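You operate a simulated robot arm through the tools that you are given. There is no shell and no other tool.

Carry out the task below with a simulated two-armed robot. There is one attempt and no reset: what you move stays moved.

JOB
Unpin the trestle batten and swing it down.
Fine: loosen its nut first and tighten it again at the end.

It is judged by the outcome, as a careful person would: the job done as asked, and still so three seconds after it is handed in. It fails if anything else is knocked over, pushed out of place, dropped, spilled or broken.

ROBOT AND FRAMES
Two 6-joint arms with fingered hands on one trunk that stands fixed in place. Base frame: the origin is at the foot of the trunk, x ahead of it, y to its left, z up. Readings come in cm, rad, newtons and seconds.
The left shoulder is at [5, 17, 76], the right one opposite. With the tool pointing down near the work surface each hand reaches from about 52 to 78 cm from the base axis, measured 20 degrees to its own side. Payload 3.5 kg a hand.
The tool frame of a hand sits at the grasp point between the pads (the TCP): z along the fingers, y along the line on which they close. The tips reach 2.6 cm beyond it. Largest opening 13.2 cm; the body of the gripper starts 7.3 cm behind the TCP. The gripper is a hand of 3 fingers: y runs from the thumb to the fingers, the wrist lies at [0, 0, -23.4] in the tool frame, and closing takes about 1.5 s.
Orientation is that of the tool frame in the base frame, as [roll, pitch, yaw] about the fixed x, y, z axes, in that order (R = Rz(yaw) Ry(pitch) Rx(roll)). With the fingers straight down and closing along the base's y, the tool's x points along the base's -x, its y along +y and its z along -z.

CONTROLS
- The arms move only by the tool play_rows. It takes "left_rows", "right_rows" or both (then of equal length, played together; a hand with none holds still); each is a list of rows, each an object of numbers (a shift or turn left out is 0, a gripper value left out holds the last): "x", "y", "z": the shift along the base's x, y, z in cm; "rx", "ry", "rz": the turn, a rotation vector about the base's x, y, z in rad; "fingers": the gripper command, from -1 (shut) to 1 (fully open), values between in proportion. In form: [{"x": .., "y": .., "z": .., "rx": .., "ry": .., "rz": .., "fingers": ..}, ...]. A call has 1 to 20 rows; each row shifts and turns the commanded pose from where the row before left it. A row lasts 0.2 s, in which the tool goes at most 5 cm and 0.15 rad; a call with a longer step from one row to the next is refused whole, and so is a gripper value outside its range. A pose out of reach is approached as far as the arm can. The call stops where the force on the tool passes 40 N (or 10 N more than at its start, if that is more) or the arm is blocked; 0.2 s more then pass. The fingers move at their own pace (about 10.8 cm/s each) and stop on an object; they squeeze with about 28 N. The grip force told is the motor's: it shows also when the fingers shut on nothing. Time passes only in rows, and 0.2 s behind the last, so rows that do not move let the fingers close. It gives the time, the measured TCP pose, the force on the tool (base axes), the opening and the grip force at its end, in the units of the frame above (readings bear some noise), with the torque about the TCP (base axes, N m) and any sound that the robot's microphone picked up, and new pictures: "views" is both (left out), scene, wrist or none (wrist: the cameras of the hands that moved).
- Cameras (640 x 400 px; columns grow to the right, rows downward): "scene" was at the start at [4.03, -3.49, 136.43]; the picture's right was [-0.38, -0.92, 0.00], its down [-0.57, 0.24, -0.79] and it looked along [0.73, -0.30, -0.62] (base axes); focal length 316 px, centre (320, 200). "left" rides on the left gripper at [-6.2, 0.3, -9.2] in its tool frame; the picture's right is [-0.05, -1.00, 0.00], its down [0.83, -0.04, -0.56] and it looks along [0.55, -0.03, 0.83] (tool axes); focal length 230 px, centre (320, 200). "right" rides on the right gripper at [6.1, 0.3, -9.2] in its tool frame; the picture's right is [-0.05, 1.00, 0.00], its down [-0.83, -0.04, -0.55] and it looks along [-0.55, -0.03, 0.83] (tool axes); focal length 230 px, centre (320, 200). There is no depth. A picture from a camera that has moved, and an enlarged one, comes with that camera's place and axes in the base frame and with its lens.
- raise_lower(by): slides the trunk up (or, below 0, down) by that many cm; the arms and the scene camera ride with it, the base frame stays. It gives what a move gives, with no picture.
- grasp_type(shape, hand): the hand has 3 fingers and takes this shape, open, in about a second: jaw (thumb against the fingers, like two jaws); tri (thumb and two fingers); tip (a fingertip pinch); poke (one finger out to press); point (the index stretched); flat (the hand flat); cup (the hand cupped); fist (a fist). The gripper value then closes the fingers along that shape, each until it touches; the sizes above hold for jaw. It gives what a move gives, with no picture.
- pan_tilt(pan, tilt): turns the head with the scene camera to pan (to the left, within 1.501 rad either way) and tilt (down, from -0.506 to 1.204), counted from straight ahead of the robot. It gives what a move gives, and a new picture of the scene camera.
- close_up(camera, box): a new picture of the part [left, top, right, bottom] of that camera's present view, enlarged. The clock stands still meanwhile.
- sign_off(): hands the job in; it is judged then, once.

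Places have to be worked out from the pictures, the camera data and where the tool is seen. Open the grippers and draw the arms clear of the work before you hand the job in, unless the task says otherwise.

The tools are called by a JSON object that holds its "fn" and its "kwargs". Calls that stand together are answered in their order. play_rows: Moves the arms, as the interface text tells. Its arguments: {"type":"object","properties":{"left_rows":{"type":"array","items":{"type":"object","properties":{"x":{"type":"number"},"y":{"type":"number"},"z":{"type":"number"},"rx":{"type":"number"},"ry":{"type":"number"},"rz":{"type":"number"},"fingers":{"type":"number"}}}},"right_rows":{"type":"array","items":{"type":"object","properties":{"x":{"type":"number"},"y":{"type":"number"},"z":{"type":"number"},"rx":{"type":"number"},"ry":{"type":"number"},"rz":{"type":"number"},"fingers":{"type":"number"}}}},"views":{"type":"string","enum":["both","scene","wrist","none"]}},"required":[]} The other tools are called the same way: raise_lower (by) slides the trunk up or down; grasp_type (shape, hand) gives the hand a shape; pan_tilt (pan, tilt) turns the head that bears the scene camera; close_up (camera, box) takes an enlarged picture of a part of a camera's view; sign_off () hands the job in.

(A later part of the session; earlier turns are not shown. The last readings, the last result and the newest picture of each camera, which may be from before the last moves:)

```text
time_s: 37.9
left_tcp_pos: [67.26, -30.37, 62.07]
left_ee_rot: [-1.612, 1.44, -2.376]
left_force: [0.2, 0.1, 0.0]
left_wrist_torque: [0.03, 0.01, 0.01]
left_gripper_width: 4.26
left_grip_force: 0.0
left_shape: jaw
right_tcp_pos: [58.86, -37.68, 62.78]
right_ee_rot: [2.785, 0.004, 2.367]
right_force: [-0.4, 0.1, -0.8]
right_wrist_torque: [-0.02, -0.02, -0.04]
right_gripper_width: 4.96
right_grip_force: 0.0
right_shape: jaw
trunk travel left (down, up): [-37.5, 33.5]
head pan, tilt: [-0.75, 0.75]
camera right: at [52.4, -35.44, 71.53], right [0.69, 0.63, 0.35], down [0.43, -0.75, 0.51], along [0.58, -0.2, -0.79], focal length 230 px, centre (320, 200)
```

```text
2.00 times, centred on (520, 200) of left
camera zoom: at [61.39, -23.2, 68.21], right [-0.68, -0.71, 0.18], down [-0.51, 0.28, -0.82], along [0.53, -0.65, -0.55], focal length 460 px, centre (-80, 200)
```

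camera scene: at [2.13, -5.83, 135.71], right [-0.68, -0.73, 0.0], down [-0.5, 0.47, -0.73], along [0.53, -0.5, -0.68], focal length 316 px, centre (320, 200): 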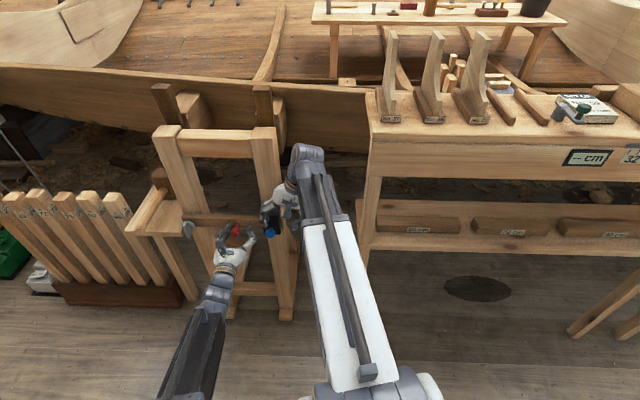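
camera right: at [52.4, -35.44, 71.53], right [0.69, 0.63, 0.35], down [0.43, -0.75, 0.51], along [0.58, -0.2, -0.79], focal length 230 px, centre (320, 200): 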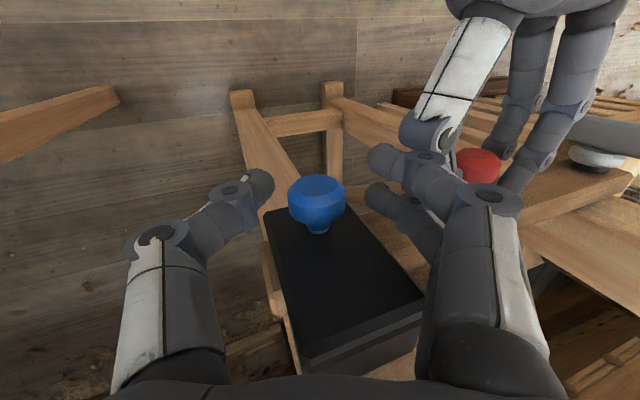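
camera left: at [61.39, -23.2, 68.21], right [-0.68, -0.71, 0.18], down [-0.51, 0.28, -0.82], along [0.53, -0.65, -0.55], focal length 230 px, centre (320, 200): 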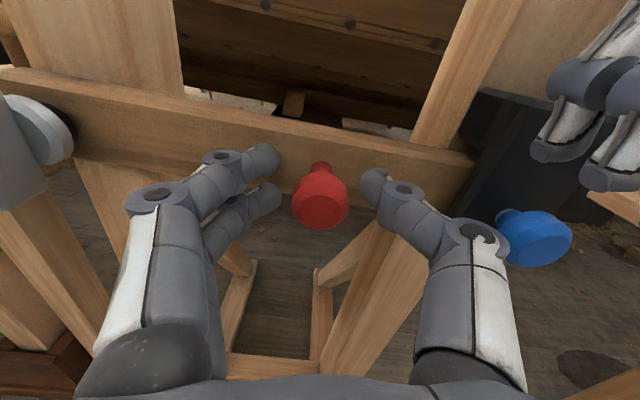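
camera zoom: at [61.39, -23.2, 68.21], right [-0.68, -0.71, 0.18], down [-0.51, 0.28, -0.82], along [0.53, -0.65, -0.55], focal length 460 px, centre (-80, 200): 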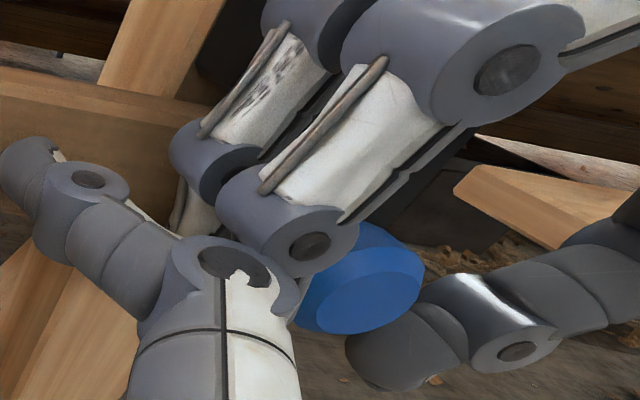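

No contact with the plate yet; the head is still ~0.5 cm inward of the hand's centreline. I'll shift 0.25 cm further in and close.

{"fn": "play_rows", "kwargs": {"right_rows": [{"x": 0.086, "y": -0.09}, {"x": 0.086, "y": -0.09}, {}, {"fingers": -0.4}, {"fingers": -0.5}, {"fingers": -0.65}, {"fingers": -0.8}, {"fingers": -1}, {}, {}], "views": "wrist"}}

{"fn": "close_up", "kwargs": {"camera": "right", "box": [220, 100, 460, 280]}}

{"fn": "close_up", "kwargs": {"camera": "left", "box": [400, 100, 640, 300]}}

```text
time_s: 40.1
left_tcp_pos: [67.34, -30.28, 62.01]
left_ee_rot: [-1.619, 1.441, -2.385]
left_force: [0.8, 0.8, 0.2]
left_wrist_torque: [0.0, 0.0, -0.02]
left_gripper_width: 4.25
left_grip_force: 0.0
left_shape: jaw
right_tcp_pos: [59.07, -38.05, 62.77]
right_ee_rot: [2.787, 0.002, 2.368]
right_force: [-2.3, -0.6, -11.7]
right_wrist_torque: [0.0, 0.01, -0.05]
right_gripper_width: 1.22
right_grip_force: 28.3
right_shape: jaw
trunk travel left (down, up): [-37.5, 33.5]
head pan, tilt: [-0.75, 0.75]
camera right: at [52.63, -35.63, 71.44], right [0.69, 0.63, 0.35], down [0.43, -0.75, 0.51], along [0.58, -0.2, -0.79], focal length 230 px, centre (320, 200)
```

right: 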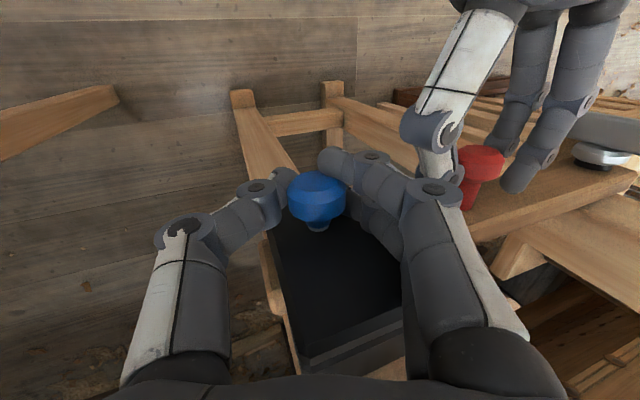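

```text
2.22 times, centred on (340, 190) of right
camera zoom: at [52.63, -35.63, 71.44], right [0.69, 0.63, 0.35], down [0.43, -0.75, 0.51], along [0.58, -0.2, -0.79], focal length 511 px, centre (276, 222)
```

zoom: 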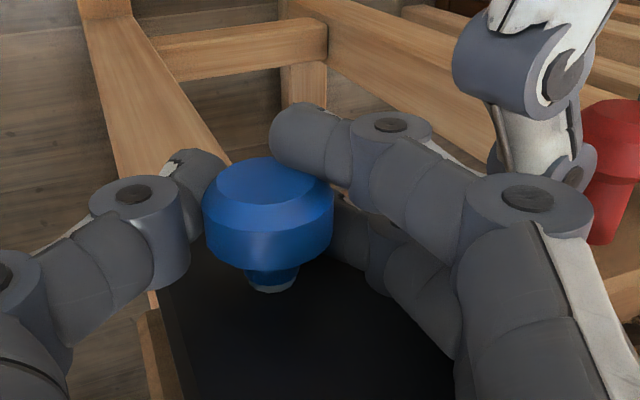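

```text
2.00 times, centred on (520, 200) of left
camera zoom: at [61.43, -23.22, 68.15], right [-0.68, -0.71, 0.18], down [-0.51, 0.28, -0.81], along [0.53, -0.65, -0.55], focal length 460 px, centre (-80, 200)
```

zoom: 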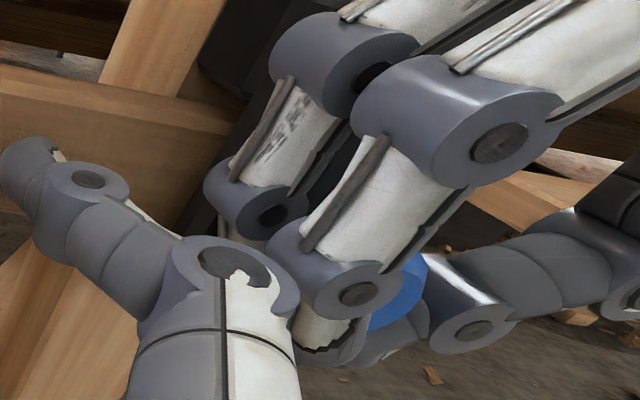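

The thumb and inner finger now hold the blue head squarely. I'll close the left hand on the red handle to support the batten before pulling.

{"fn": "play_rows", "kwargs": {"left_rows": [{"fingers": -0.5}, {"fingers": -0.75}, {"fingers": -1}, {}, {}], "right_rows": [{}, {}, {}, {}, {}], "views": "wrist"}}

```text
time_s: 41.3
left_tcp_pos: [67.44, -30.51, 62.08]
left_ee_rot: [-1.616, 1.44, -2.385]
left_force: [10.5, -14.1, -0.2]
left_wrist_torque: [0.07, 0.12, 0.1]
left_gripper_width: 0.37
left_grip_force: 27.9
left_shape: jaw
right_tcp_pos: [59.08, -37.92, 62.69]
right_ee_rot: [2.785, -0.002, 2.366]
right_force: [-6.0, 4.5, -13.0]
right_wrist_torque: [0.03, 0.04, -0.02]
right_gripper_width: 1.25
right_grip_force: 28.2
right_shape: jaw
trunk travel left (down, up): [-37.5, 33.5]
head pan, tilt: [-0.75, 0.75]
camera right: at [52.65, -35.65, 71.44], right [0.69, 0.63, 0.35], down [0.43, -0.75, 0.51], along [0.58, -0.2, -0.79], focal length 230 px, centre (320, 200)
camera left: at [61.45, -23.34, 68.16], right [-0.68, -0.71, 0.18], down [-0.51, 0.28, -0.81], along [0.53, -0.65, -0.55], focal length 230 px, centre (320, 200)
```

right: 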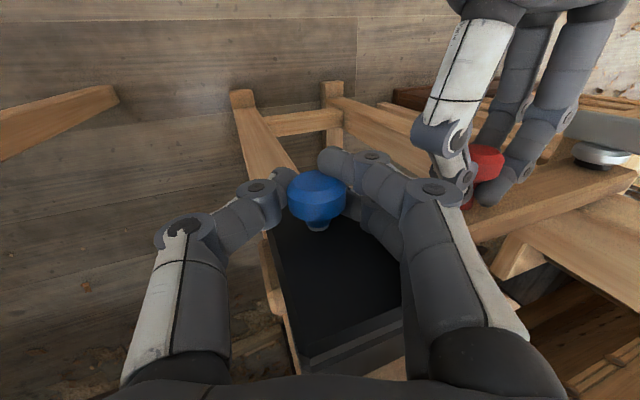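
left: 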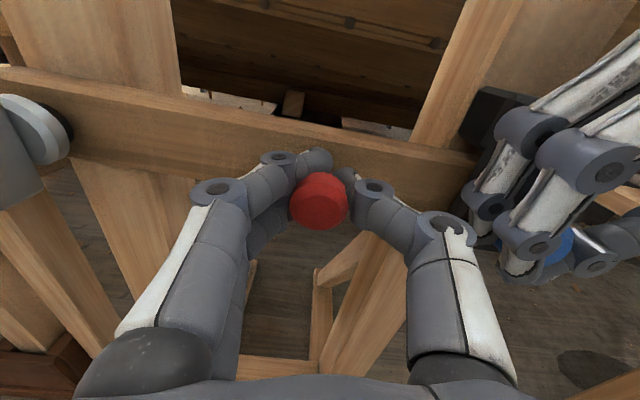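

Both hands hold: red handle (left) and blue knob (right). Now I pull the blue knob straight outward along the plate's normal in small steps, watching force.

{"fn": "play_rows", "kwargs": {"left_rows": [{"x": 0.1, "y": -0.1}, {}, {}, {}, {}, {}], "right_rows": [{"x": -0.14, "y": 0.145}, {"x": -0.14, "y": 0.145}, {"x": -0.14, "y": 0.145}, {"x": -0.14, "y": 0.145}, {"x": -0.14, "y": 0.145}, {}], "views": "wrist"}}

{"fn": "close_up", "kwargs": {"camera": "right", "box": [220, 100, 460, 280]}}

```text
time_s: 42.7
left_tcp_pos: [67.43, -30.72, 62.02]
left_ee_rot: [-1.615, 1.44, -2.382]
left_force: [-0.6, -8.2, 4.9]
left_wrist_torque: [0.09, 0.03, 0.02]
left_gripper_width: 0.34
left_grip_force: 27.9
left_shape: jaw
right_tcp_pos: [58.34, -37.36, 62.69]
right_ee_rot: [2.785, 0.001, 2.364]
right_force: [1.8, -0.3, -19.0]
right_wrist_torque: [0.01, -0.01, -0.05]
right_gripper_width: 1.21
right_grip_force: 28.2
right_shape: jaw
trunk travel left (down, up): [-37.5, 33.5]
head pan, tilt: [-0.75, 0.75]
camera right: at [51.95, -34.97, 71.47], right [0.69, 0.63, 0.35], down [0.43, -0.75, 0.51], along [0.58, -0.2, -0.79], focal length 230 px, centre (320, 200)
camera left: at [61.52, -23.38, 68.14], right [-0.68, -0.71, 0.18], down [-0.51, 0.28, -0.81], along [0.53, -0.65, -0.55], focal length 230 px, centre (320, 200)
```

right: 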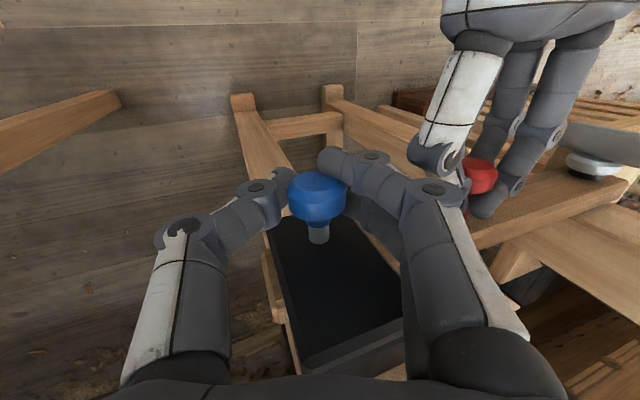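
left: 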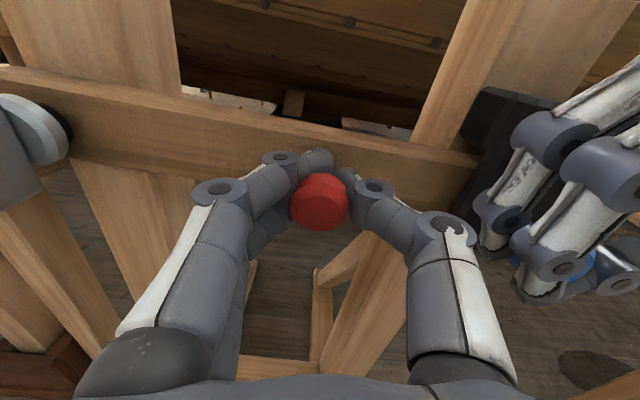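

```text
2.22 times, centred on (340, 190) of right
camera zoom: at [51.95, -34.97, 71.47], right [0.69, 0.63, 0.35], down [0.43, -0.75, 0.51], along [0.58, -0.2, -0.79], focal length 511 px, centre (276, 222)
```

zoom: 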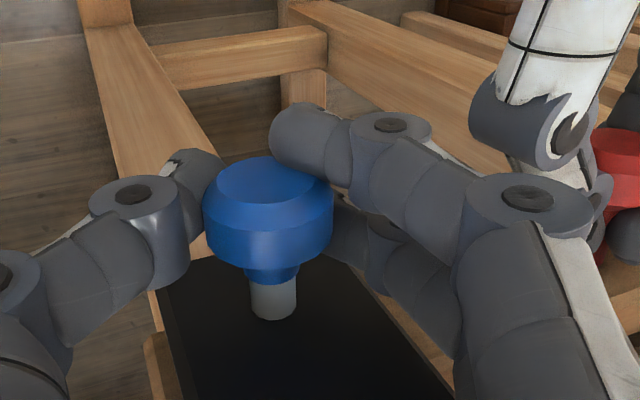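

The pin's steel shaft is sliding out (about 1 cm so far) with little resistance. I continue pulling in small steps.

{"fn": "play_rows", "kwargs": {"left_rows": [{}, {}, {}, {}, {}, {}], "right_rows": [{"x": -0.14, "y": 0.145, "z": -0.03}, {"x": -0.14, "y": 0.145, "z": -0.03}, {"x": -0.14, "y": 0.145, "z": -0.03}, {"x": -0.14, "y": 0.145, "z": -0.03}, {"x": -0.14, "y": 0.145, "z": -0.03}, {}], "views": "wrist"}}

{"fn": "close_up", "kwargs": {"camera": "right", "box": [220, 100, 460, 280]}}

```text
time_s: 44.1
left_tcp_pos: [67.28, -30.59, 62.0]
left_ee_rot: [-1.621, 1.442, -2.385]
left_force: [2.5, -11.7, 1.3]
left_wrist_torque: [0.12, 0.08, 0.02]
left_gripper_width: 0.35
left_grip_force: 28.1
left_shape: jaw
right_tcp_pos: [57.77, -36.7, 62.55]
right_ee_rot: [2.787, 0.004, 2.366]
right_force: [-0.2, -2.0, -3.9]
right_wrist_torque: [0.01, -0.03, -0.05]
right_gripper_width: 1.2
right_grip_force: 27.7
right_shape: jaw
trunk travel left (down, up): [-37.5, 33.5]
head pan, tilt: [-0.75, 0.75]
camera right: at [51.21, -34.28, 71.35], right [0.69, 0.63, 0.35], down [0.43, -0.75, 0.51], along [0.58, -0.2, -0.79], focal length 230 px, centre (320, 200)
camera left: at [61.51, -23.37, 68.16], right [-0.68, -0.71, 0.18], down [-0.51, 0.28, -0.81], along [0.53, -0.65, -0.55], focal length 230 px, centre (320, 200)
```

right: 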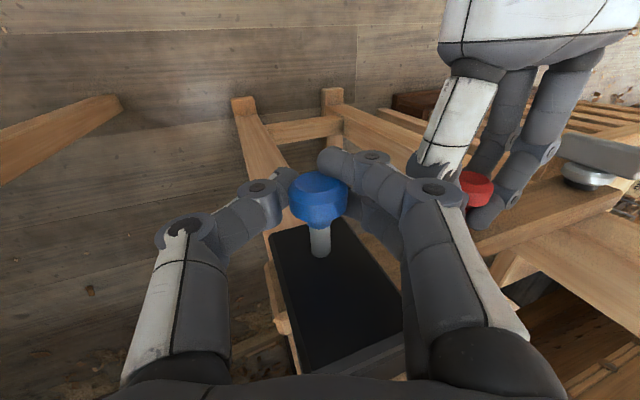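
left: 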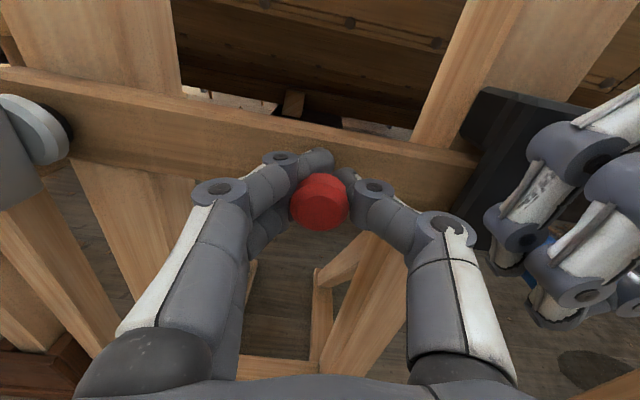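

```text
2.22 times, centred on (340, 190) of right
camera zoom: at [51.21, -34.28, 71.35], right [0.69, 0.63, 0.35], down [0.43, -0.75, 0.51], along [0.58, -0.2, -0.79], focal length 511 px, centre (276, 222)
```

zoom: 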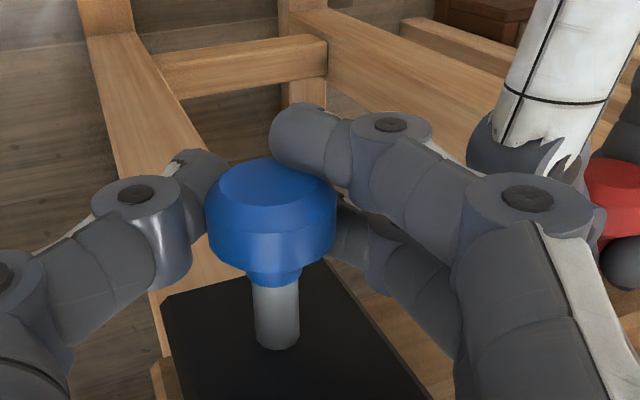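

About 2 cm of shaft is out, still free. I pull on.

{"fn": "play_rows", "kwargs": {"left_rows": [{}, {}, {}, {}, {}, {}], "right_rows": [{"x": -0.14, "y": 0.145}, {"x": -0.14, "y": 0.145}, {"x": -0.14, "y": 0.145}, {"x": -0.14, "y": 0.145}, {"x": -0.14, "y": 0.145}, {}], "views": "wrist"}}

{"fn": "close_up", "kwargs": {"camera": "right", "box": [220, 100, 460, 280]}}

```text
time_s: 45.5
left_tcp_pos: [67.45, -30.57, 62.0]
left_ee_rot: [-1.619, 1.441, -2.385]
left_force: [4.1, -12.2, 0.3]
left_wrist_torque: [0.12, 0.1, 0.03]
left_gripper_width: 0.35
left_grip_force: 28.2
left_shape: jaw
right_tcp_pos: [57.09, -35.83, 62.52]
right_ee_rot: [2.784, 0.002, 2.365]
right_force: [-4.0, -3.3, -3.5]
right_wrist_torque: [-0.04, -0.02, -0.01]
right_gripper_width: 1.19
right_grip_force: 28.1
right_shape: jaw
trunk travel left (down, up): [-37.5, 33.5]
head pan, tilt: [-0.75, 0.75]
camera right: at [50.51, -33.55, 71.32], right [0.69, 0.63, 0.35], down [0.43, -0.75, 0.51], along [0.58, -0.2, -0.79], focal length 230 px, centre (320, 200)
camera left: at [61.5, -23.37, 68.15], right [-0.68, -0.71, 0.18], down [-0.51, 0.28, -0.81], along [0.53, -0.65, -0.55], focal length 230 px, centre (320, 200)
```

right: 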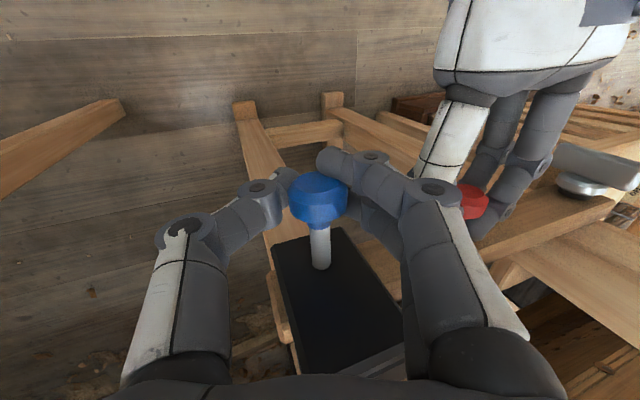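
left: 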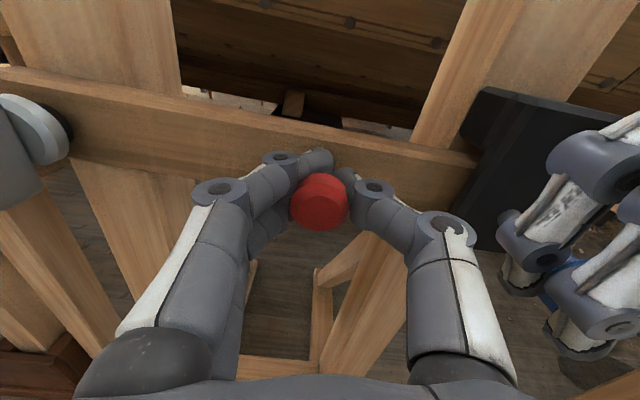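

```text
2.22 times, centred on (340, 190) of right
camera zoom: at [50.51, -33.55, 71.32], right [0.69, 0.63, 0.35], down [0.43, -0.75, 0.51], along [0.58, -0.2, -0.79], focal length 511 px, centre (276, 222)
```

zoom: 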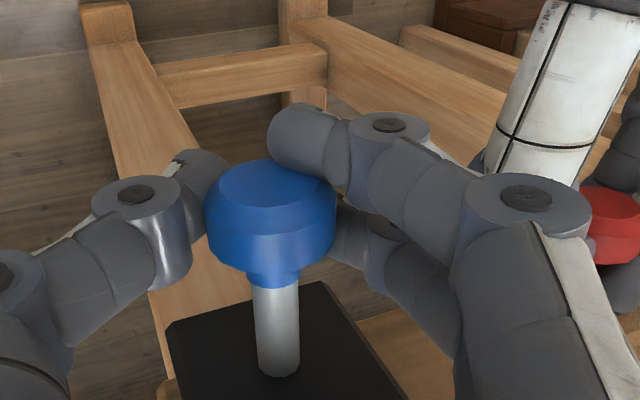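

3 cm of shaft is out. One more centimetre, watching for the pin's end or a stop.

{"fn": "play_rows", "kwargs": {"left_rows": [{}, {}, {}, {}, {}, {}], "right_rows": [{"x": -0.14, "y": 0.145}, {"x": -0.14, "y": 0.145}, {"x": -0.14, "y": 0.145}, {"x": -0.14, "y": 0.145}, {"x": -0.14, "y": 0.145}, {}], "views": "wrist"}}

{"fn": "close_up", "kwargs": {"camera": "right", "box": [220, 100, 460, 280]}}

```text
time_s: 46.5
left_tcp_pos: [67.27, -30.65, 61.96]
left_ee_rot: [-1.63, 1.443, -2.397]
left_force: [4.1, -8.0, -1.5]
left_wrist_torque: [0.18, 0.12, 0.04]
left_gripper_width: 0.36
left_grip_force: 27.9
left_shape: jaw
right_tcp_pos: [56.78, -35.86, 62.55]
right_ee_rot: [2.787, 0.014, 2.358]
right_force: [6.7, -11.1, -9.9]
right_wrist_torque: [-0.19, -0.13, -0.07]
right_gripper_width: 1.02
right_grip_force: 28.9
right_shape: jaw
trunk travel left (down, up): [-37.5, 33.5]
head pan, tilt: [-0.75, 0.75]
stopped in row 5 (right hand): the force on the tool passed its limit at 42 N (the readings are from after the stop); the commanded pose is now the measured one
camera right: at [50.23, -33.39, 71.19], right [0.69, 0.63, 0.35], down [0.42, -0.75, 0.52], along [0.59, -0.21, -0.78], focal length 230 px, centre (320, 200)
camera left: at [61.53, -23.42, 68.05], right [-0.68, -0.71, 0.18], down [-0.51, 0.28, -0.81], along [0.53, -0.65, -0.55], focal length 230 px, centre (320, 200)
```

right: 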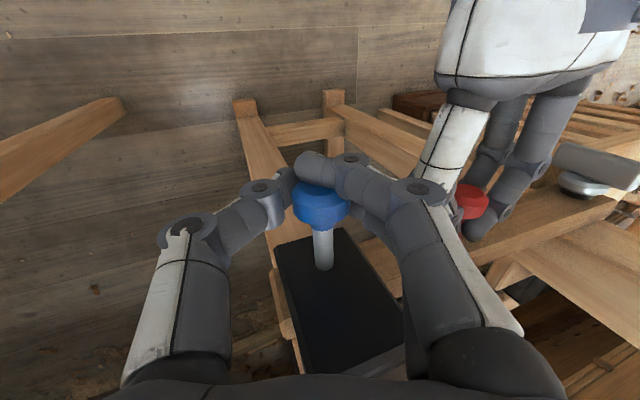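
left: 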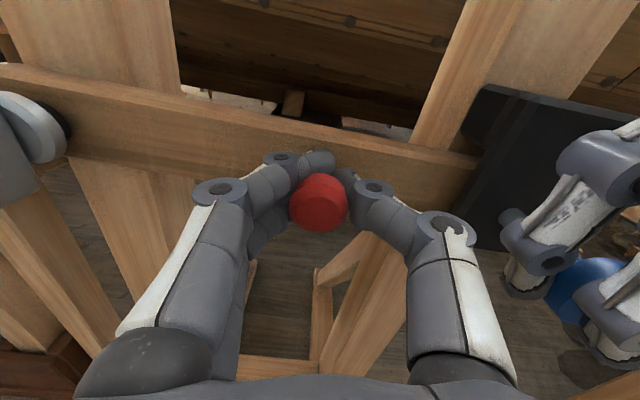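

```text
2.22 times, centred on (340, 190) of right
camera zoom: at [50.23, -33.39, 71.19], right [0.69, 0.63, 0.35], down [0.42, -0.75, 0.52], along [0.59, -0.21, -0.78], focal length 511 px, centre (276, 222)
```

zoom: 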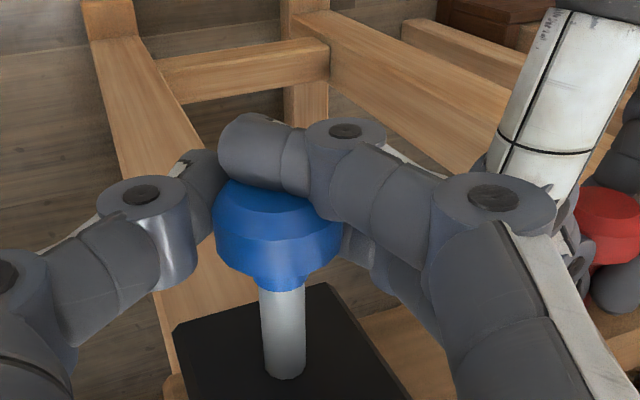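

The pin hit its outward stop at about 3.2 cm — it is captive and fully drawn. Holding it there, I'll test swinging the batten down a little with the left hand, rolling with the arc.

{"fn": "play_rows", "kwargs": {"left_rows": [{"x": 0.01, "y": 0.01, "z": -0.37, "rx": 0.0173, "ry": -0.018}, {"x": 0.01, "y": 0.01, "z": -0.37, "rx": 0.0173, "ry": -0.018}, {"x": 0.015, "y": 0.015, "z": -0.37, "rx": 0.0173, "ry": -0.018}, {"x": 0.02, "y": 0.02, "z": -0.37, "rx": 0.0173, "ry": -0.018}, {}], "right_rows": [{}, {}, {}, {}, {}], "views": "both"}}

```text
time_s: 47.7
left_tcp_pos: [67.39, -30.55, 60.45]
left_ee_rot: [-1.7, 1.543, -2.467]
left_force: [0.9, -6.9, 0.7]
left_wrist_torque: [0.15, 0.1, 0.03]
left_gripper_width: 0.39
left_grip_force: 28.3
left_shape: jaw
right_tcp_pos: [56.68, -35.83, 62.57]
right_ee_rot: [2.784, 0.014, 2.359]
right_force: [11.7, -20.8, -15.3]
right_wrist_torque: [-0.35, -0.16, -0.11]
right_gripper_width: 1.0
right_grip_force: 28.2
right_shape: jaw
trunk travel left (down, up): [-37.5, 33.5]
head pan, tilt: [-0.75, 0.75]
camera scene: at [2.3, -6.07, 135.69], right [-0.68, -0.73, 0.0], down [-0.5, 0.47, -0.73], along [0.53, -0.5, -0.68], focal length 316 px, centre (320, 200)
camera right: at [50.22, -33.38, 71.21], right [0.69, 0.63, 0.35], down [0.42, -0.75, 0.52], along [0.59, -0.21, -0.78], focal length 230 px, centre (320, 200)
camera left: at [61.15, -23.8, 66.63], right [-0.69, -0.72, 0.08], down [-0.45, 0.34, -0.83], along [0.57, -0.61, -0.56], focal length 230 px, centre (320, 200)
```

scene: 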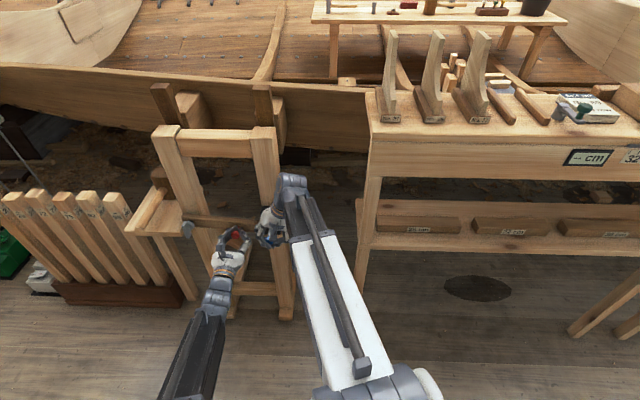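
right: 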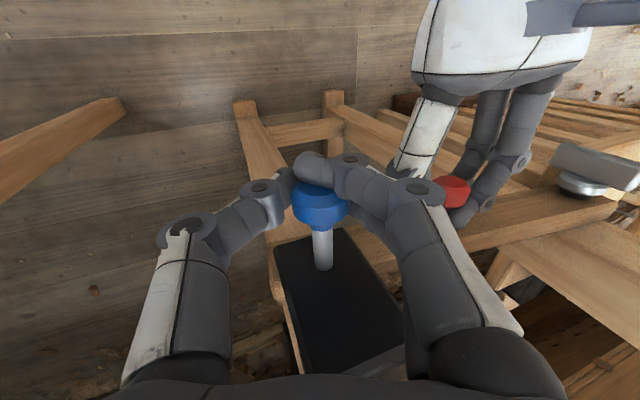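
left: 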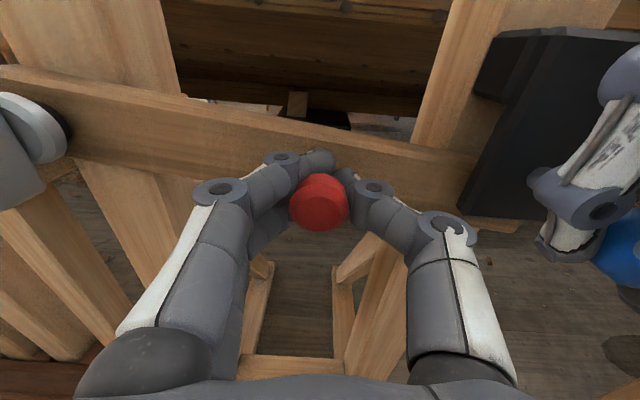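

The batten swings freely (its end now shows below the keeper). I continue the arc to about 40°, easing the right hand's pull slightly while keeping the pin drawn.

{"fn": "play_rows", "kwargs": {"left_rows": [{"x": 0.084, "y": 0.08, "z": -0.889, "rx": 0.0415, "ry": -0.0433}, {"x": 0.122, "y": 0.117, "z": -0.881, "rx": 0.0415, "ry": -0.0433}, {"x": 0.16, "y": 0.154, "z": -0.869, "rx": 0.0415, "ry": -0.0433}, {"x": 0.197, "y": 0.19, "z": -0.854, "rx": 0.0415, "ry": -0.0433}, {"x": 0.234, "y": 0.225, "z": -0.836, "rx": 0.0415, "ry": -0.0433}, {"x": 0.27, "y": 0.259, "z": -0.815, "rx": 0.0415, "ry": -0.0433}, {"x": 0.304, "y": 0.292, "z": -0.791, "rx": 0.0415, "ry": -0.0433}, {"x": 0.338, "y": 0.325, "z": -0.765, "rx": 0.0415, "ry": -0.0433}, {"x": 0.371, "y": 0.356, "z": -0.735, "rx": 0.0415, "ry": -0.0433}, {"x": 0.402, "y": 0.386, "z": -0.703, "rx": 0.0415, "ry": -0.0433}, {}], "right_rows": [{"x": 0.05, "y": -0.055}, {"x": 0.05, "y": -0.055}, {}, {}, {}, {}, {}, {}, {}, {}, {}], "views": "both"}}

```text
time_s: 50.1
left_tcp_pos: [69.91, -28.12, 52.33]
left_ee_rot: [1.535, 1.001, 0.769]
left_force: [0.9, -10.1, -4.7]
left_wrist_torque: [0.19, 0.13, 0.1]
left_gripper_width: 0.4
left_grip_force: 28.3
left_shape: jaw
right_tcp_pos: [56.72, -35.9, 62.5]
right_ee_rot: [2.785, 0.01, 2.36]
right_force: [-2.9, -11.7, -13.9]
right_wrist_torque: [-0.21, -0.01, -0.07]
right_gripper_width: 1.02
right_grip_force: 28.0
right_shape: jaw
trunk travel left (down, up): [-37.5, 33.5]
head pan, tilt: [-0.75, 0.75]
camera scene: at [2.25, -6.04, 135.69], right [-0.68, -0.73, 0.0], down [-0.5, 0.47, -0.73], along [0.53, -0.5, -0.68], focal length 316 px, centre (320, 200)
camera right: at [50.28, -33.42, 71.23], right [0.69, 0.63, 0.35], down [0.42, -0.75, 0.51], along [0.58, -0.21, -0.78], focal length 230 px, centre (320, 200)
camera left: at [61.07, -23.78, 57.49], right [-0.6, -0.63, -0.5], down [-0.1, 0.67, -0.73], along [0.79, -0.39, -0.47], focal length 230 px, centre (320, 200)
```

scene: 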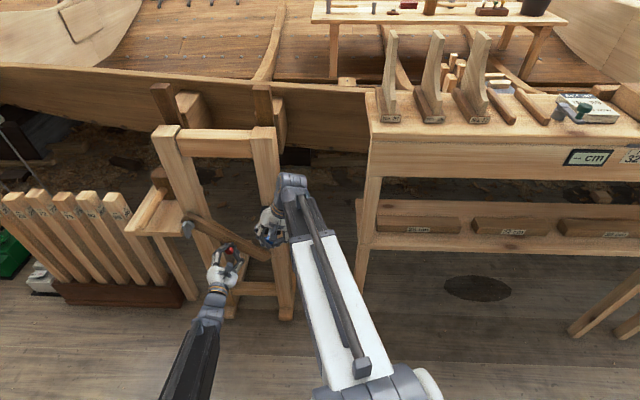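
right: 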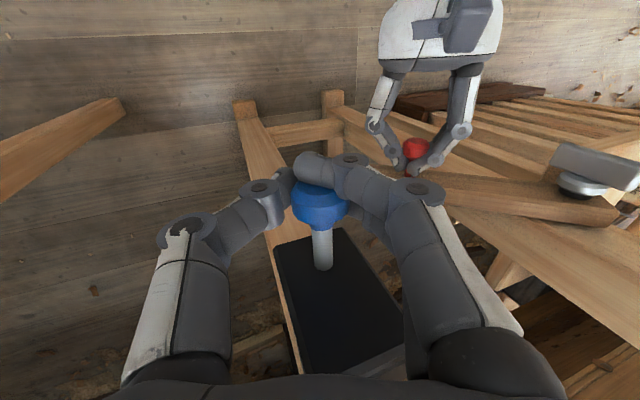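
left: 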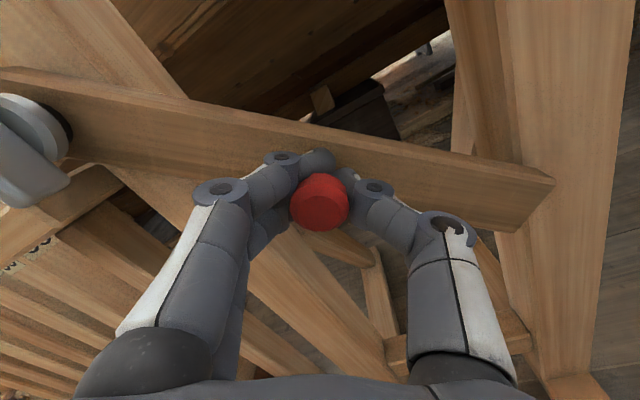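

The batten is at ~40° and clear of the keeper. I continue the arc to vertical (14 small steps), the right hand keeping the pin drawn meanwhile.

{"fn": "play_rows", "kwargs": {"left_rows": [{"x": 0.448, "y": 0.43, "z": -0.693, "rx": 0.0431, "ry": -0.0449}, {"x": 0.478, "y": 0.459, "z": -0.653, "rx": 0.0431, "ry": -0.0449}, {"x": 0.505, "y": 0.485, "z": -0.609, "rx": 0.0431, "ry": -0.0449}, {"x": 0.533, "y": 0.511, "z": -0.565, "rx": 0.0431, "ry": -0.0449}, {"x": 0.558, "y": 0.535, "z": -0.519, "rx": 0.0431, "ry": -0.0449}, {"x": 0.579, "y": 0.556, "z": -0.468, "rx": 0.0431, "ry": -0.0449}, {"x": 0.599, "y": 0.574, "z": -0.419, "rx": 0.0431, "ry": -0.0449}, {"x": 0.617, "y": 0.592, "z": -0.366, "rx": 0.0431, "ry": -0.0449}, {"x": 0.632, "y": 0.607, "z": -0.311, "rx": 0.0431, "ry": -0.0449}, {"x": 0.645, "y": 0.619, "z": -0.257, "rx": 0.0431, "ry": -0.0449}, {}], "right_rows": [{}, {}, {}, {}, {}, {}, {}, {}, {}, {}, {}], "views": "both"}}

```text
time_s: 51.5
left_tcp_pos: [72.55, -25.29, 49.21]
left_ee_rot: [1.539, 0.626, 0.768]
left_force: [17.1, -19.3, -9.9]
left_wrist_torque: [0.07, 0.16, 0.3]
left_gripper_width: 0.23
left_grip_force: 28.0
left_shape: jaw
left hand out of reach, approached as far as the arm can: row 6, 7
right_tcp_pos: [56.72, -35.87, 62.49]
right_ee_rot: [2.789, 0.009, 2.362]
right_force: [-2.1, -6.6, -6.7]
right_wrist_torque: [-0.11, 0.0, -0.08]
right_gripper_width: 1.05
right_grip_force: 27.9
right_shape: jaw
trunk travel left (down, up): [-37.5, 33.5]
head pan, tilt: [-0.75, 0.75]
stopped in row 7 (left hand): the force on the tool passed its limit at 45 N (the readings are from after the stop); the commanded pose is now the measured one
camera scene: at [2.35, -6.03, 135.71], right [-0.68, -0.73, 0.0], down [-0.5, 0.47, -0.73], along [0.53, -0.5, -0.68], focal length 316 px, centre (320, 200)
camera right: at [50.29, -33.44, 71.2], right [0.69, 0.63, 0.35], down [0.42, -0.75, 0.51], along [0.58, -0.21, -0.79], focal length 230 px, centre (320, 200)
camera left: at [62.55, -22.08, 52.82], right [-0.43, -0.46, -0.78], down [0.07, 0.84, -0.54], along [0.9, -0.29, -0.33], focal length 230 px, centre (320, 200)
```

scene: 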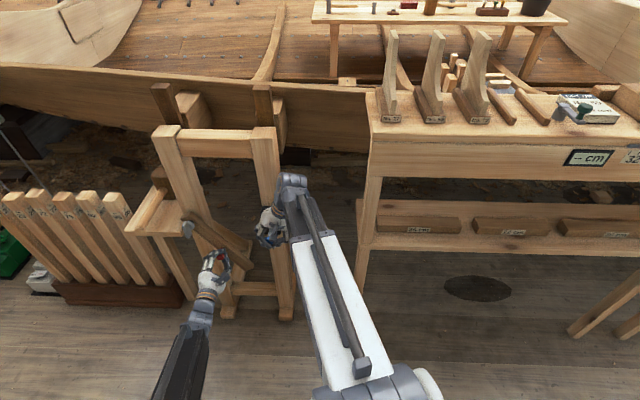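
right: 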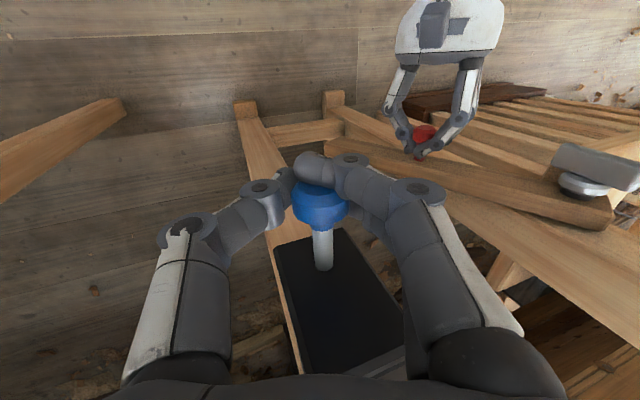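
left: 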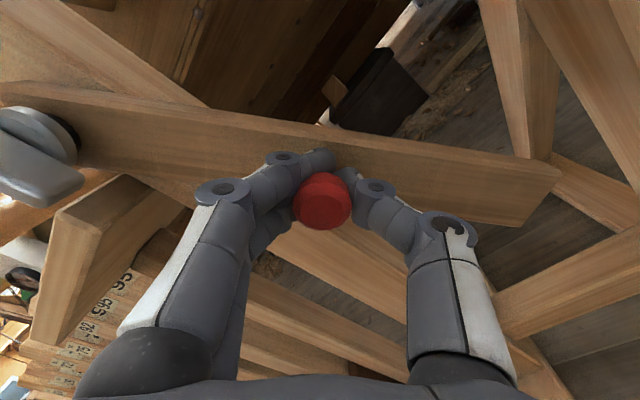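

The left arm reached its low limit at ~62° (shoulder can't pitch lower at this trunk height). I'll swing back to the comfortable 40° pose, so I can then free the right hand and lower the trunk a little.

{"fn": "play_rows", "kwargs": {"left_rows": [{"x": -0.49, "y": -0.53, "z": 0.417, "rx": -0.0433, "ry": 0.0451}, {"x": -0.475, "y": -0.51, "z": 0.462, "rx": -0.0433, "ry": 0.0451}, {"x": -0.454, "y": -0.486, "z": 0.503, "rx": -0.0433, "ry": 0.0451}, {"x": -0.43, "y": -0.461, "z": 0.542, "rx": -0.0433, "ry": 0.0451}, {"x": -0.407, "y": -0.437, "z": 0.581, "rx": -0.0433, "ry": 0.0451}, {"x": -0.381, "y": -0.409, "z": 0.617, "rx": -0.0433, "ry": 0.0451}, {}, {}], "right_rows": [{}, {}, {}, {}, {}, {}, {}, {}], "views": "both"}}

{"fn": "close_up", "kwargs": {"camera": "scene", "box": [120, 180, 340, 330]}}

```text
time_s: 53.3
left_tcp_pos: [69.87, -28.02, 52.45]
left_ee_rot: [1.536, 1.0, 0.77]
left_force: [13.8, -15.7, -5.3]
left_wrist_torque: [0.24, 0.03, 0.25]
left_gripper_width: 0.21
left_grip_force: 27.9
left_shape: jaw
right_tcp_pos: [56.7, -35.82, 62.48]
right_ee_rot: [2.786, 0.01, 2.364]
right_force: [0.4, -14.6, -13.4]
right_wrist_torque: [-0.29, -0.02, -0.07]
right_gripper_width: 1.03
right_grip_force: 27.8
right_shape: jaw
trunk travel left (down, up): [-37.5, 33.5]
head pan, tilt: [-0.75, 0.75]
camera scene: at [2.32, -6.07, 135.69], right [-0.68, -0.73, 0.0], down [-0.5, 0.47, -0.73], along [0.53, -0.5, -0.68], focal length 316 px, centre (320, 200)
camera right: at [50.29, -33.41, 71.22], right [0.69, 0.63, 0.35], down [0.42, -0.75, 0.51], along [0.58, -0.21, -0.78], focal length 230 px, centre (320, 200)
camera left: at [61.05, -23.65, 57.59], right [-0.6, -0.63, -0.49], down [-0.1, 0.67, -0.73], along [0.79, -0.39, -0.47], focal length 230 px, centre (320, 200)
```

scene: 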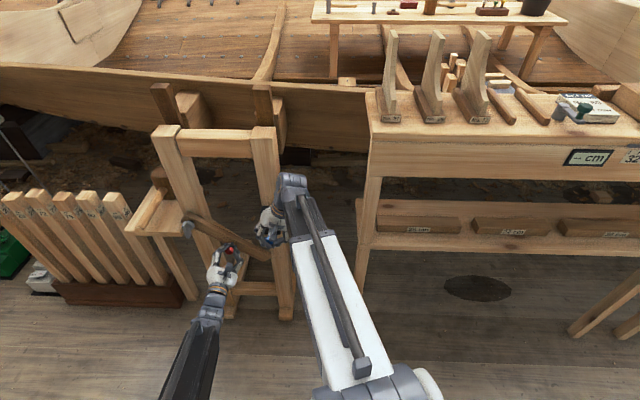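
right: 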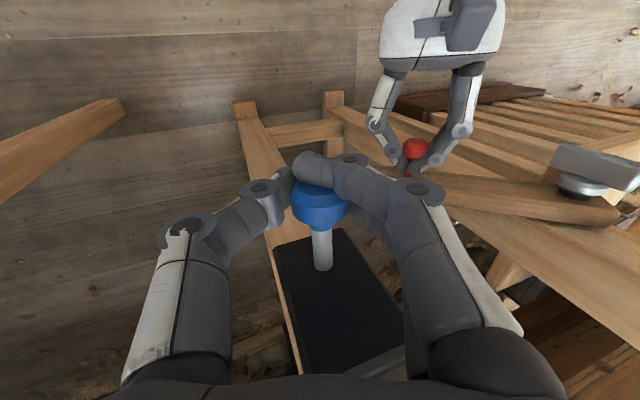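
left: 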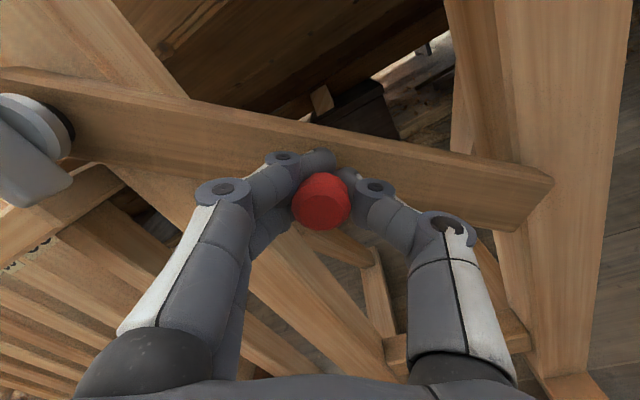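

```text
2.67 times, centred on (230, 255) of scene
camera zoom: at [2.32, -6.07, 135.69], right [-0.68, -0.73, 0.0], down [-0.5, 0.47, -0.73], along [0.53, -0.5, -0.68], focal length 841 px, centre (560, 53)
```

zoom: 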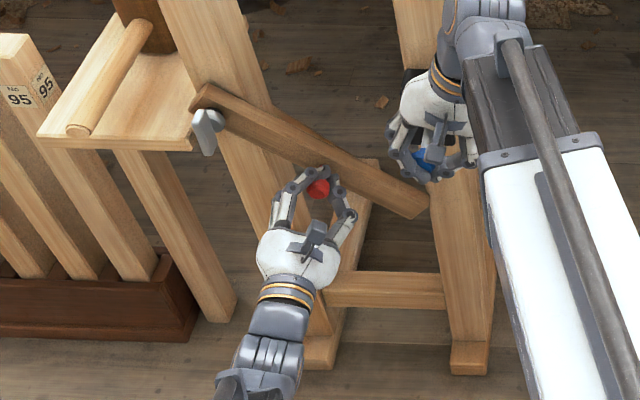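

Back at 40° and steady. Now I release the blue pin with the right hand, opening gradually to see whether it stays or springs back.

{"fn": "play_rows", "kwargs": {"left_rows": [{"x": 0.1, "y": -0.1}, {"x": 0.1, "y": -0.1}, {}, {}, {}, {}], "right_rows": [{"x": 0.07, "y": -0.07}, {"x": 0.07, "y": -0.07, "fingers": -0.75}, {"fingers": -0.6}, {"fingers": -0.4}, {"fingers": -0.2}, {}], "views": "wrist"}}

{"fn": "close_up", "kwargs": {"camera": "right", "box": [220, 100, 460, 280]}}

```text
time_s: 54.7
left_tcp_pos: [69.88, -28.0, 52.54]
left_ee_rot: [1.538, 1.002, 0.769]
left_force: [-7.6, -0.8, -10.1]
left_wrist_torque: [0.29, 0.19, 0.11]
left_gripper_width: 0.34
left_grip_force: 27.7
left_shape: jaw
right_tcp_pos: [56.84, -35.86, 62.61]
right_ee_rot: [2.786, 0.01, 2.361]
right_force: [0.4, 0.4, 0.0]
right_wrist_torque: [0.02, -0.02, 0.02]
right_gripper_width: 5.21
right_grip_force: 0.0
right_shape: jaw
trunk travel left (down, up): [-37.5, 33.5]
head pan, tilt: [-0.75, 0.75]
camera right: at [50.37, -33.4, 71.37], right [0.69, 0.63, 0.35], down [0.42, -0.75, 0.51], along [0.59, -0.21, -0.78], focal length 230 px, centre (320, 200)
camera left: at [61.17, -23.72, 57.61], right [-0.6, -0.63, -0.49], down [-0.1, 0.67, -0.73], along [0.79, -0.39, -0.47], focal length 230 px, centre (320, 200)
```

right: 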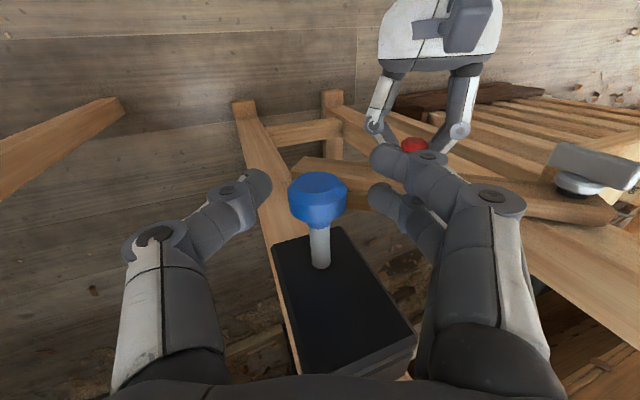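
left: 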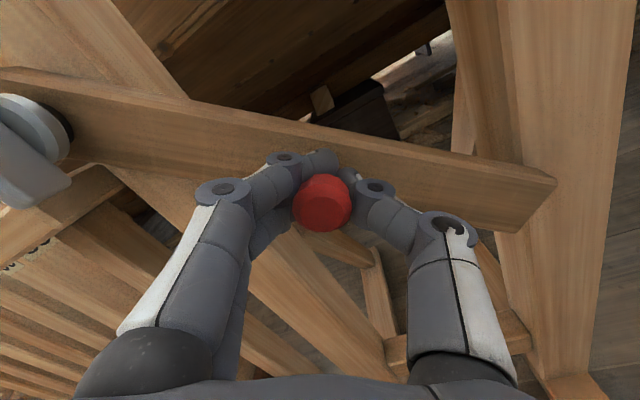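

```text
2.22 times, centred on (340, 190) of right
camera zoom: at [50.37, -33.4, 71.37], right [0.69, 0.63, 0.35], down [0.42, -0.75, 0.51], along [0.59, -0.21, -0.78], focal length 511 px, centre (276, 222)
```

zoom: 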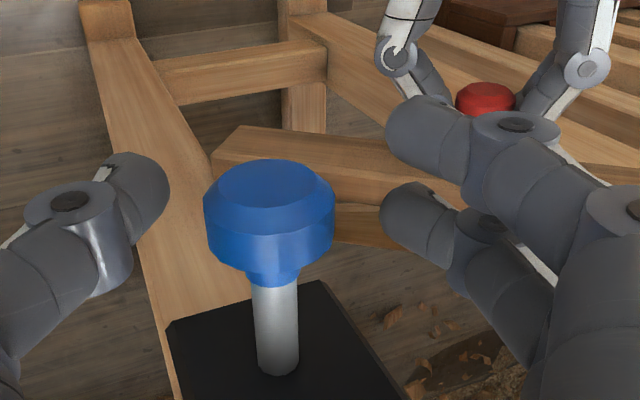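

The pin stays drawn by itself. I withdraw the right hand upward and outward from the knob, slowly.

{"fn": "play_rows", "kwargs": {"left_rows": [{}, {}, {}, {}, {}, {}, {}, {}, {}, {}, {}, {}], "right_rows": [{"x": -0.24, "y": -0.25, "z": 0.94}, {"x": -0.24, "y": -0.25, "z": 0.94}, {"x": -0.24, "y": -0.25, "z": 0.94}, {"x": -0.24, "y": -0.25, "z": 0.94}, {"x": -0.24, "y": -0.25, "z": 0.94}, {"x": -0.24, "y": -0.25, "z": 0.94}, {"x": -0.4, "y": -0.4, "z": 1.4}, {"x": -0.4, "y": -0.4, "z": 1.4}, {"x": -0.4, "y": -0.4, "z": 1.4}, {"x": -0.4, "y": -0.4, "z": 1.4}, {"x": -0.4, "y": -0.4, "z": 1.4}, {}], "views": "both"}}

```text
time_s: 57.3
left_tcp_pos: [69.94, -28.13, 52.48]
left_ee_rot: [1.533, 1.002, 0.766]
left_force: [-10.8, 2.0, -9.5]
left_wrist_torque: [0.33, 0.19, 0.06]
left_gripper_width: 0.38
left_grip_force: 28.4
left_shape: jaw
right_tcp_pos: [53.49, -39.36, 75.37]
right_ee_rot: [2.786, 0.011, 2.361]
right_force: [0.2, 0.5, 0.2]
right_wrist_torque: [0.0, 0.0, 0.02]
right_gripper_width: 5.23
right_grip_force: 0.0
right_shape: jaw
trunk travel left (down, up): [-37.5, 33.5]
head pan, tilt: [-0.75, 0.75]
camera scene: at [2.16, -5.87, 135.71], right [-0.68, -0.73, 0.0], down [-0.5, 0.47, -0.73], along [0.53, -0.5, -0.68], focal length 316 px, centre (320, 200)
camera right: at [46.9, -36.95, 84.0], right [0.69, 0.63, 0.35], down [0.42, -0.75, 0.51], along [0.59, -0.21, -0.78], focal length 230 px, centre (320, 200)
camera left: at [61.18, -23.76, 57.67], right [-0.6, -0.63, -0.49], down [-0.1, 0.67, -0.73], along [0.79, -0.39, -0.47], focal length 230 px, centre (320, 200)
```

scene: 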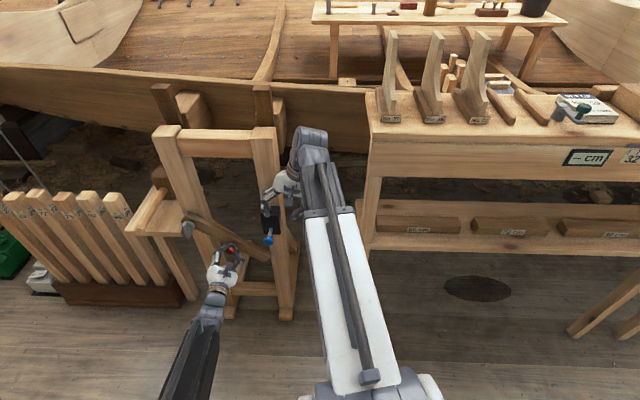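
right: 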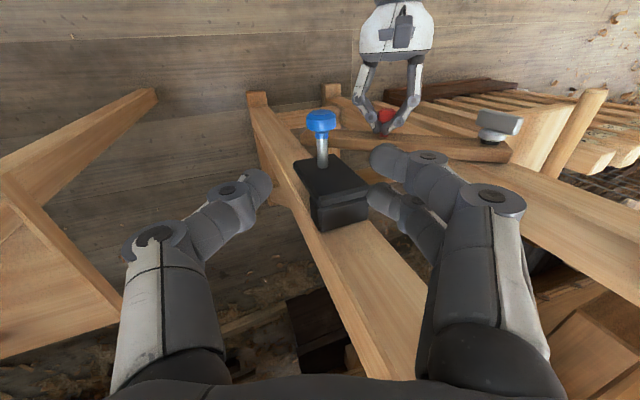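
left: 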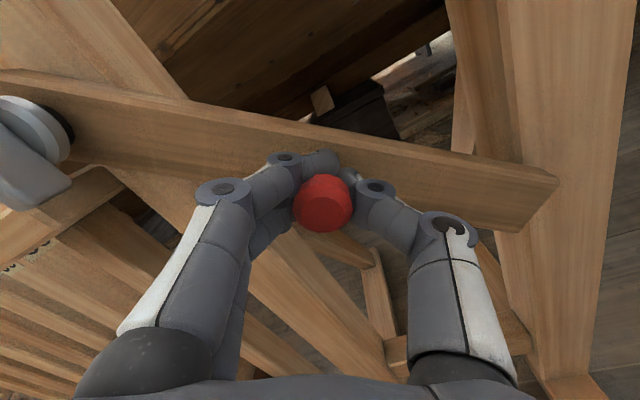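

The right hand is clear and the pin sits drawn. I'll lower the trunk by 1 cm with the left hand still on the handle and check forces.

{"fn": "raise_lower", "kwargs": {"by": -1}}

```text
time_s: 57.9
left_tcp_pos: [70.14, -28.04, 51.83]
left_ee_rot: [1.528, 1.005, 0.76]
left_force: [2.7, 4.6, 6.3]
left_wrist_torque: [0.33, 0.07, 0.32]
left_gripper_width: 0.37
left_grip_force: 27.9
left_shape: jaw
right_tcp_pos: [53.42, -39.22, 74.37]
right_ee_rot: [2.786, 0.013, 2.36]
right_force: [0.4, 0.6, 1.0]
right_wrist_torque: [0.0, -0.01, 0.01]
right_gripper_width: 5.24
right_grip_force: 0.0
right_shape: jaw
trunk travel left (down, up): [-36.5, 34.5]
head pan, tilt: [-0.75, 0.75]
```

Forces stay small. I bring the hand back up by 0.9 cm (trunk stays lower) and repeat in 1 cm steps.

{"fn": "play_rows", "kwargs": {"left_rows": [{"z": 0.45, "x": -0.05, "y": 0.05}, {"z": 0.45, "x": -0.05, "y": 0.05}, {}], "views": "none"}}

{"fn": "raise_lower", "kwargs": {"by": -1}}

{"fn": "play_rows", "kwargs": {"left_rows": [{"z": 0.5}, {"z": 0.5}, {}], "views": "none"}}

{"fn": "raise_lower", "kwargs": {"by": -1}}

{"fn": "play_rows", "kwargs": {"left_rows": [{"z": 0.5}, {"z": 0.5}, {}], "views": "none"}}

```text
time_s: 58.7
left_tcp_pos: [69.88, -28.25, 52.26]
left_ee_rot: [1.537, 1.003, 0.768]
left_force: [8.9, -11.4, -6.6]
left_wrist_torque: [0.3, 0.22, 0.16]
left_gripper_width: 0.33
left_grip_force: 27.9
left_shape: jaw
right_tcp_pos: [53.48, -39.47, 74.16]
right_ee_rot: [2.786, 0.009, 2.361]
right_force: [0.6, 0.0, -0.5]
right_wrist_torque: [0.0, -0.01, -0.03]
right_gripper_width: 5.22
right_grip_force: 0.2
right_shape: jaw
trunk travel left (down, up): [-36.5, 34.5]
head pan, tilt: [-0.75, 0.75]
```

```text
time_s: 59.3
left_tcp_pos: [70.09, -27.89, 51.71]
left_ee_rot: [1.529, 1.001, 0.76]
left_force: [18.1, -7.7, 9.4]
left_wrist_torque: [0.36, 0.0, 0.36]
left_gripper_width: 0.25
left_grip_force: 28.0
left_shape: jaw
right_tcp_pos: [53.4, -39.36, 73.36]
right_ee_rot: [2.787, 0.01, 2.36]
right_force: [-0.3, 0.3, 0.9]
right_wrist_torque: [-0.02, -0.03, -0.03]
right_gripper_width: 5.23
right_grip_force: 0.0
right_shape: jaw
trunk travel left (down, up): [-35.5, 35.5]
head pan, tilt: [-0.75, 0.75]
```

```text
time_s: 60.1
left_tcp_pos: [69.84, -28.15, 52.18]
left_ee_rot: [1.542, 1.002, 0.769]
left_force: [11.7, -13.7, -6.2]
left_wrist_torque: [0.27, 0.2, 0.22]
left_gripper_width: 0.24
left_grip_force: 27.6
left_shape: jaw
right_tcp_pos: [53.37, -39.38, 73.24]
right_ee_rot: [2.785, 0.012, 2.361]
right_force: [-0.7, 0.5, 0.6]
right_wrist_torque: [0.03, -0.02, -0.01]
right_gripper_width: 5.23
right_grip_force: 0.0
right_shape: jaw
trunk travel left (down, up): [-35.5, 35.5]
head pan, tilt: [-0.75, 0.75]
```

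```text
time_s: 60.7
left_tcp_pos: [70.08, -27.83, 51.63]
left_ee_rot: [1.528, 1.001, 0.763]
left_force: [18.7, -8.4, 10.3]
left_wrist_torque: [0.33, 0.02, 0.33]
left_gripper_width: 0.23
left_grip_force: 28.6
left_shape: jaw
right_tcp_pos: [53.45, -39.4, 72.27]
right_ee_rot: [2.786, 0.01, 2.361]
right_force: [-0.2, 0.6, -0.1]
right_wrist_torque: [-0.01, -0.03, 0.01]
right_gripper_width: 5.22
right_grip_force: 0.1
right_shape: jaw
trunk travel left (down, up): [-34.5, 36.5]
head pan, tilt: [-0.75, 0.75]
```

```text
time_s: 61.5
left_tcp_pos: [69.85, -28.09, 52.18]
left_ee_rot: [1.541, 1.002, 0.769]
left_force: [12.4, -13.5, -6.2]
left_wrist_torque: [0.3, 0.22, 0.2]
left_gripper_width: 0.24
left_grip_force: 28.1
left_shape: jaw
right_tcp_pos: [53.5, -39.47, 72.21]
right_ee_rot: [2.784, 0.009, 2.362]
right_force: [0.2, -0.8, 0.0]
right_wrist_torque: [-0.02, 0.03, -0.02]
right_gripper_width: 5.22
right_grip_force: 0.0
right_shape: jaw
trunk travel left (down, up): [-34.5, 36.5]
head pan, tilt: [-0.75, 0.75]
```

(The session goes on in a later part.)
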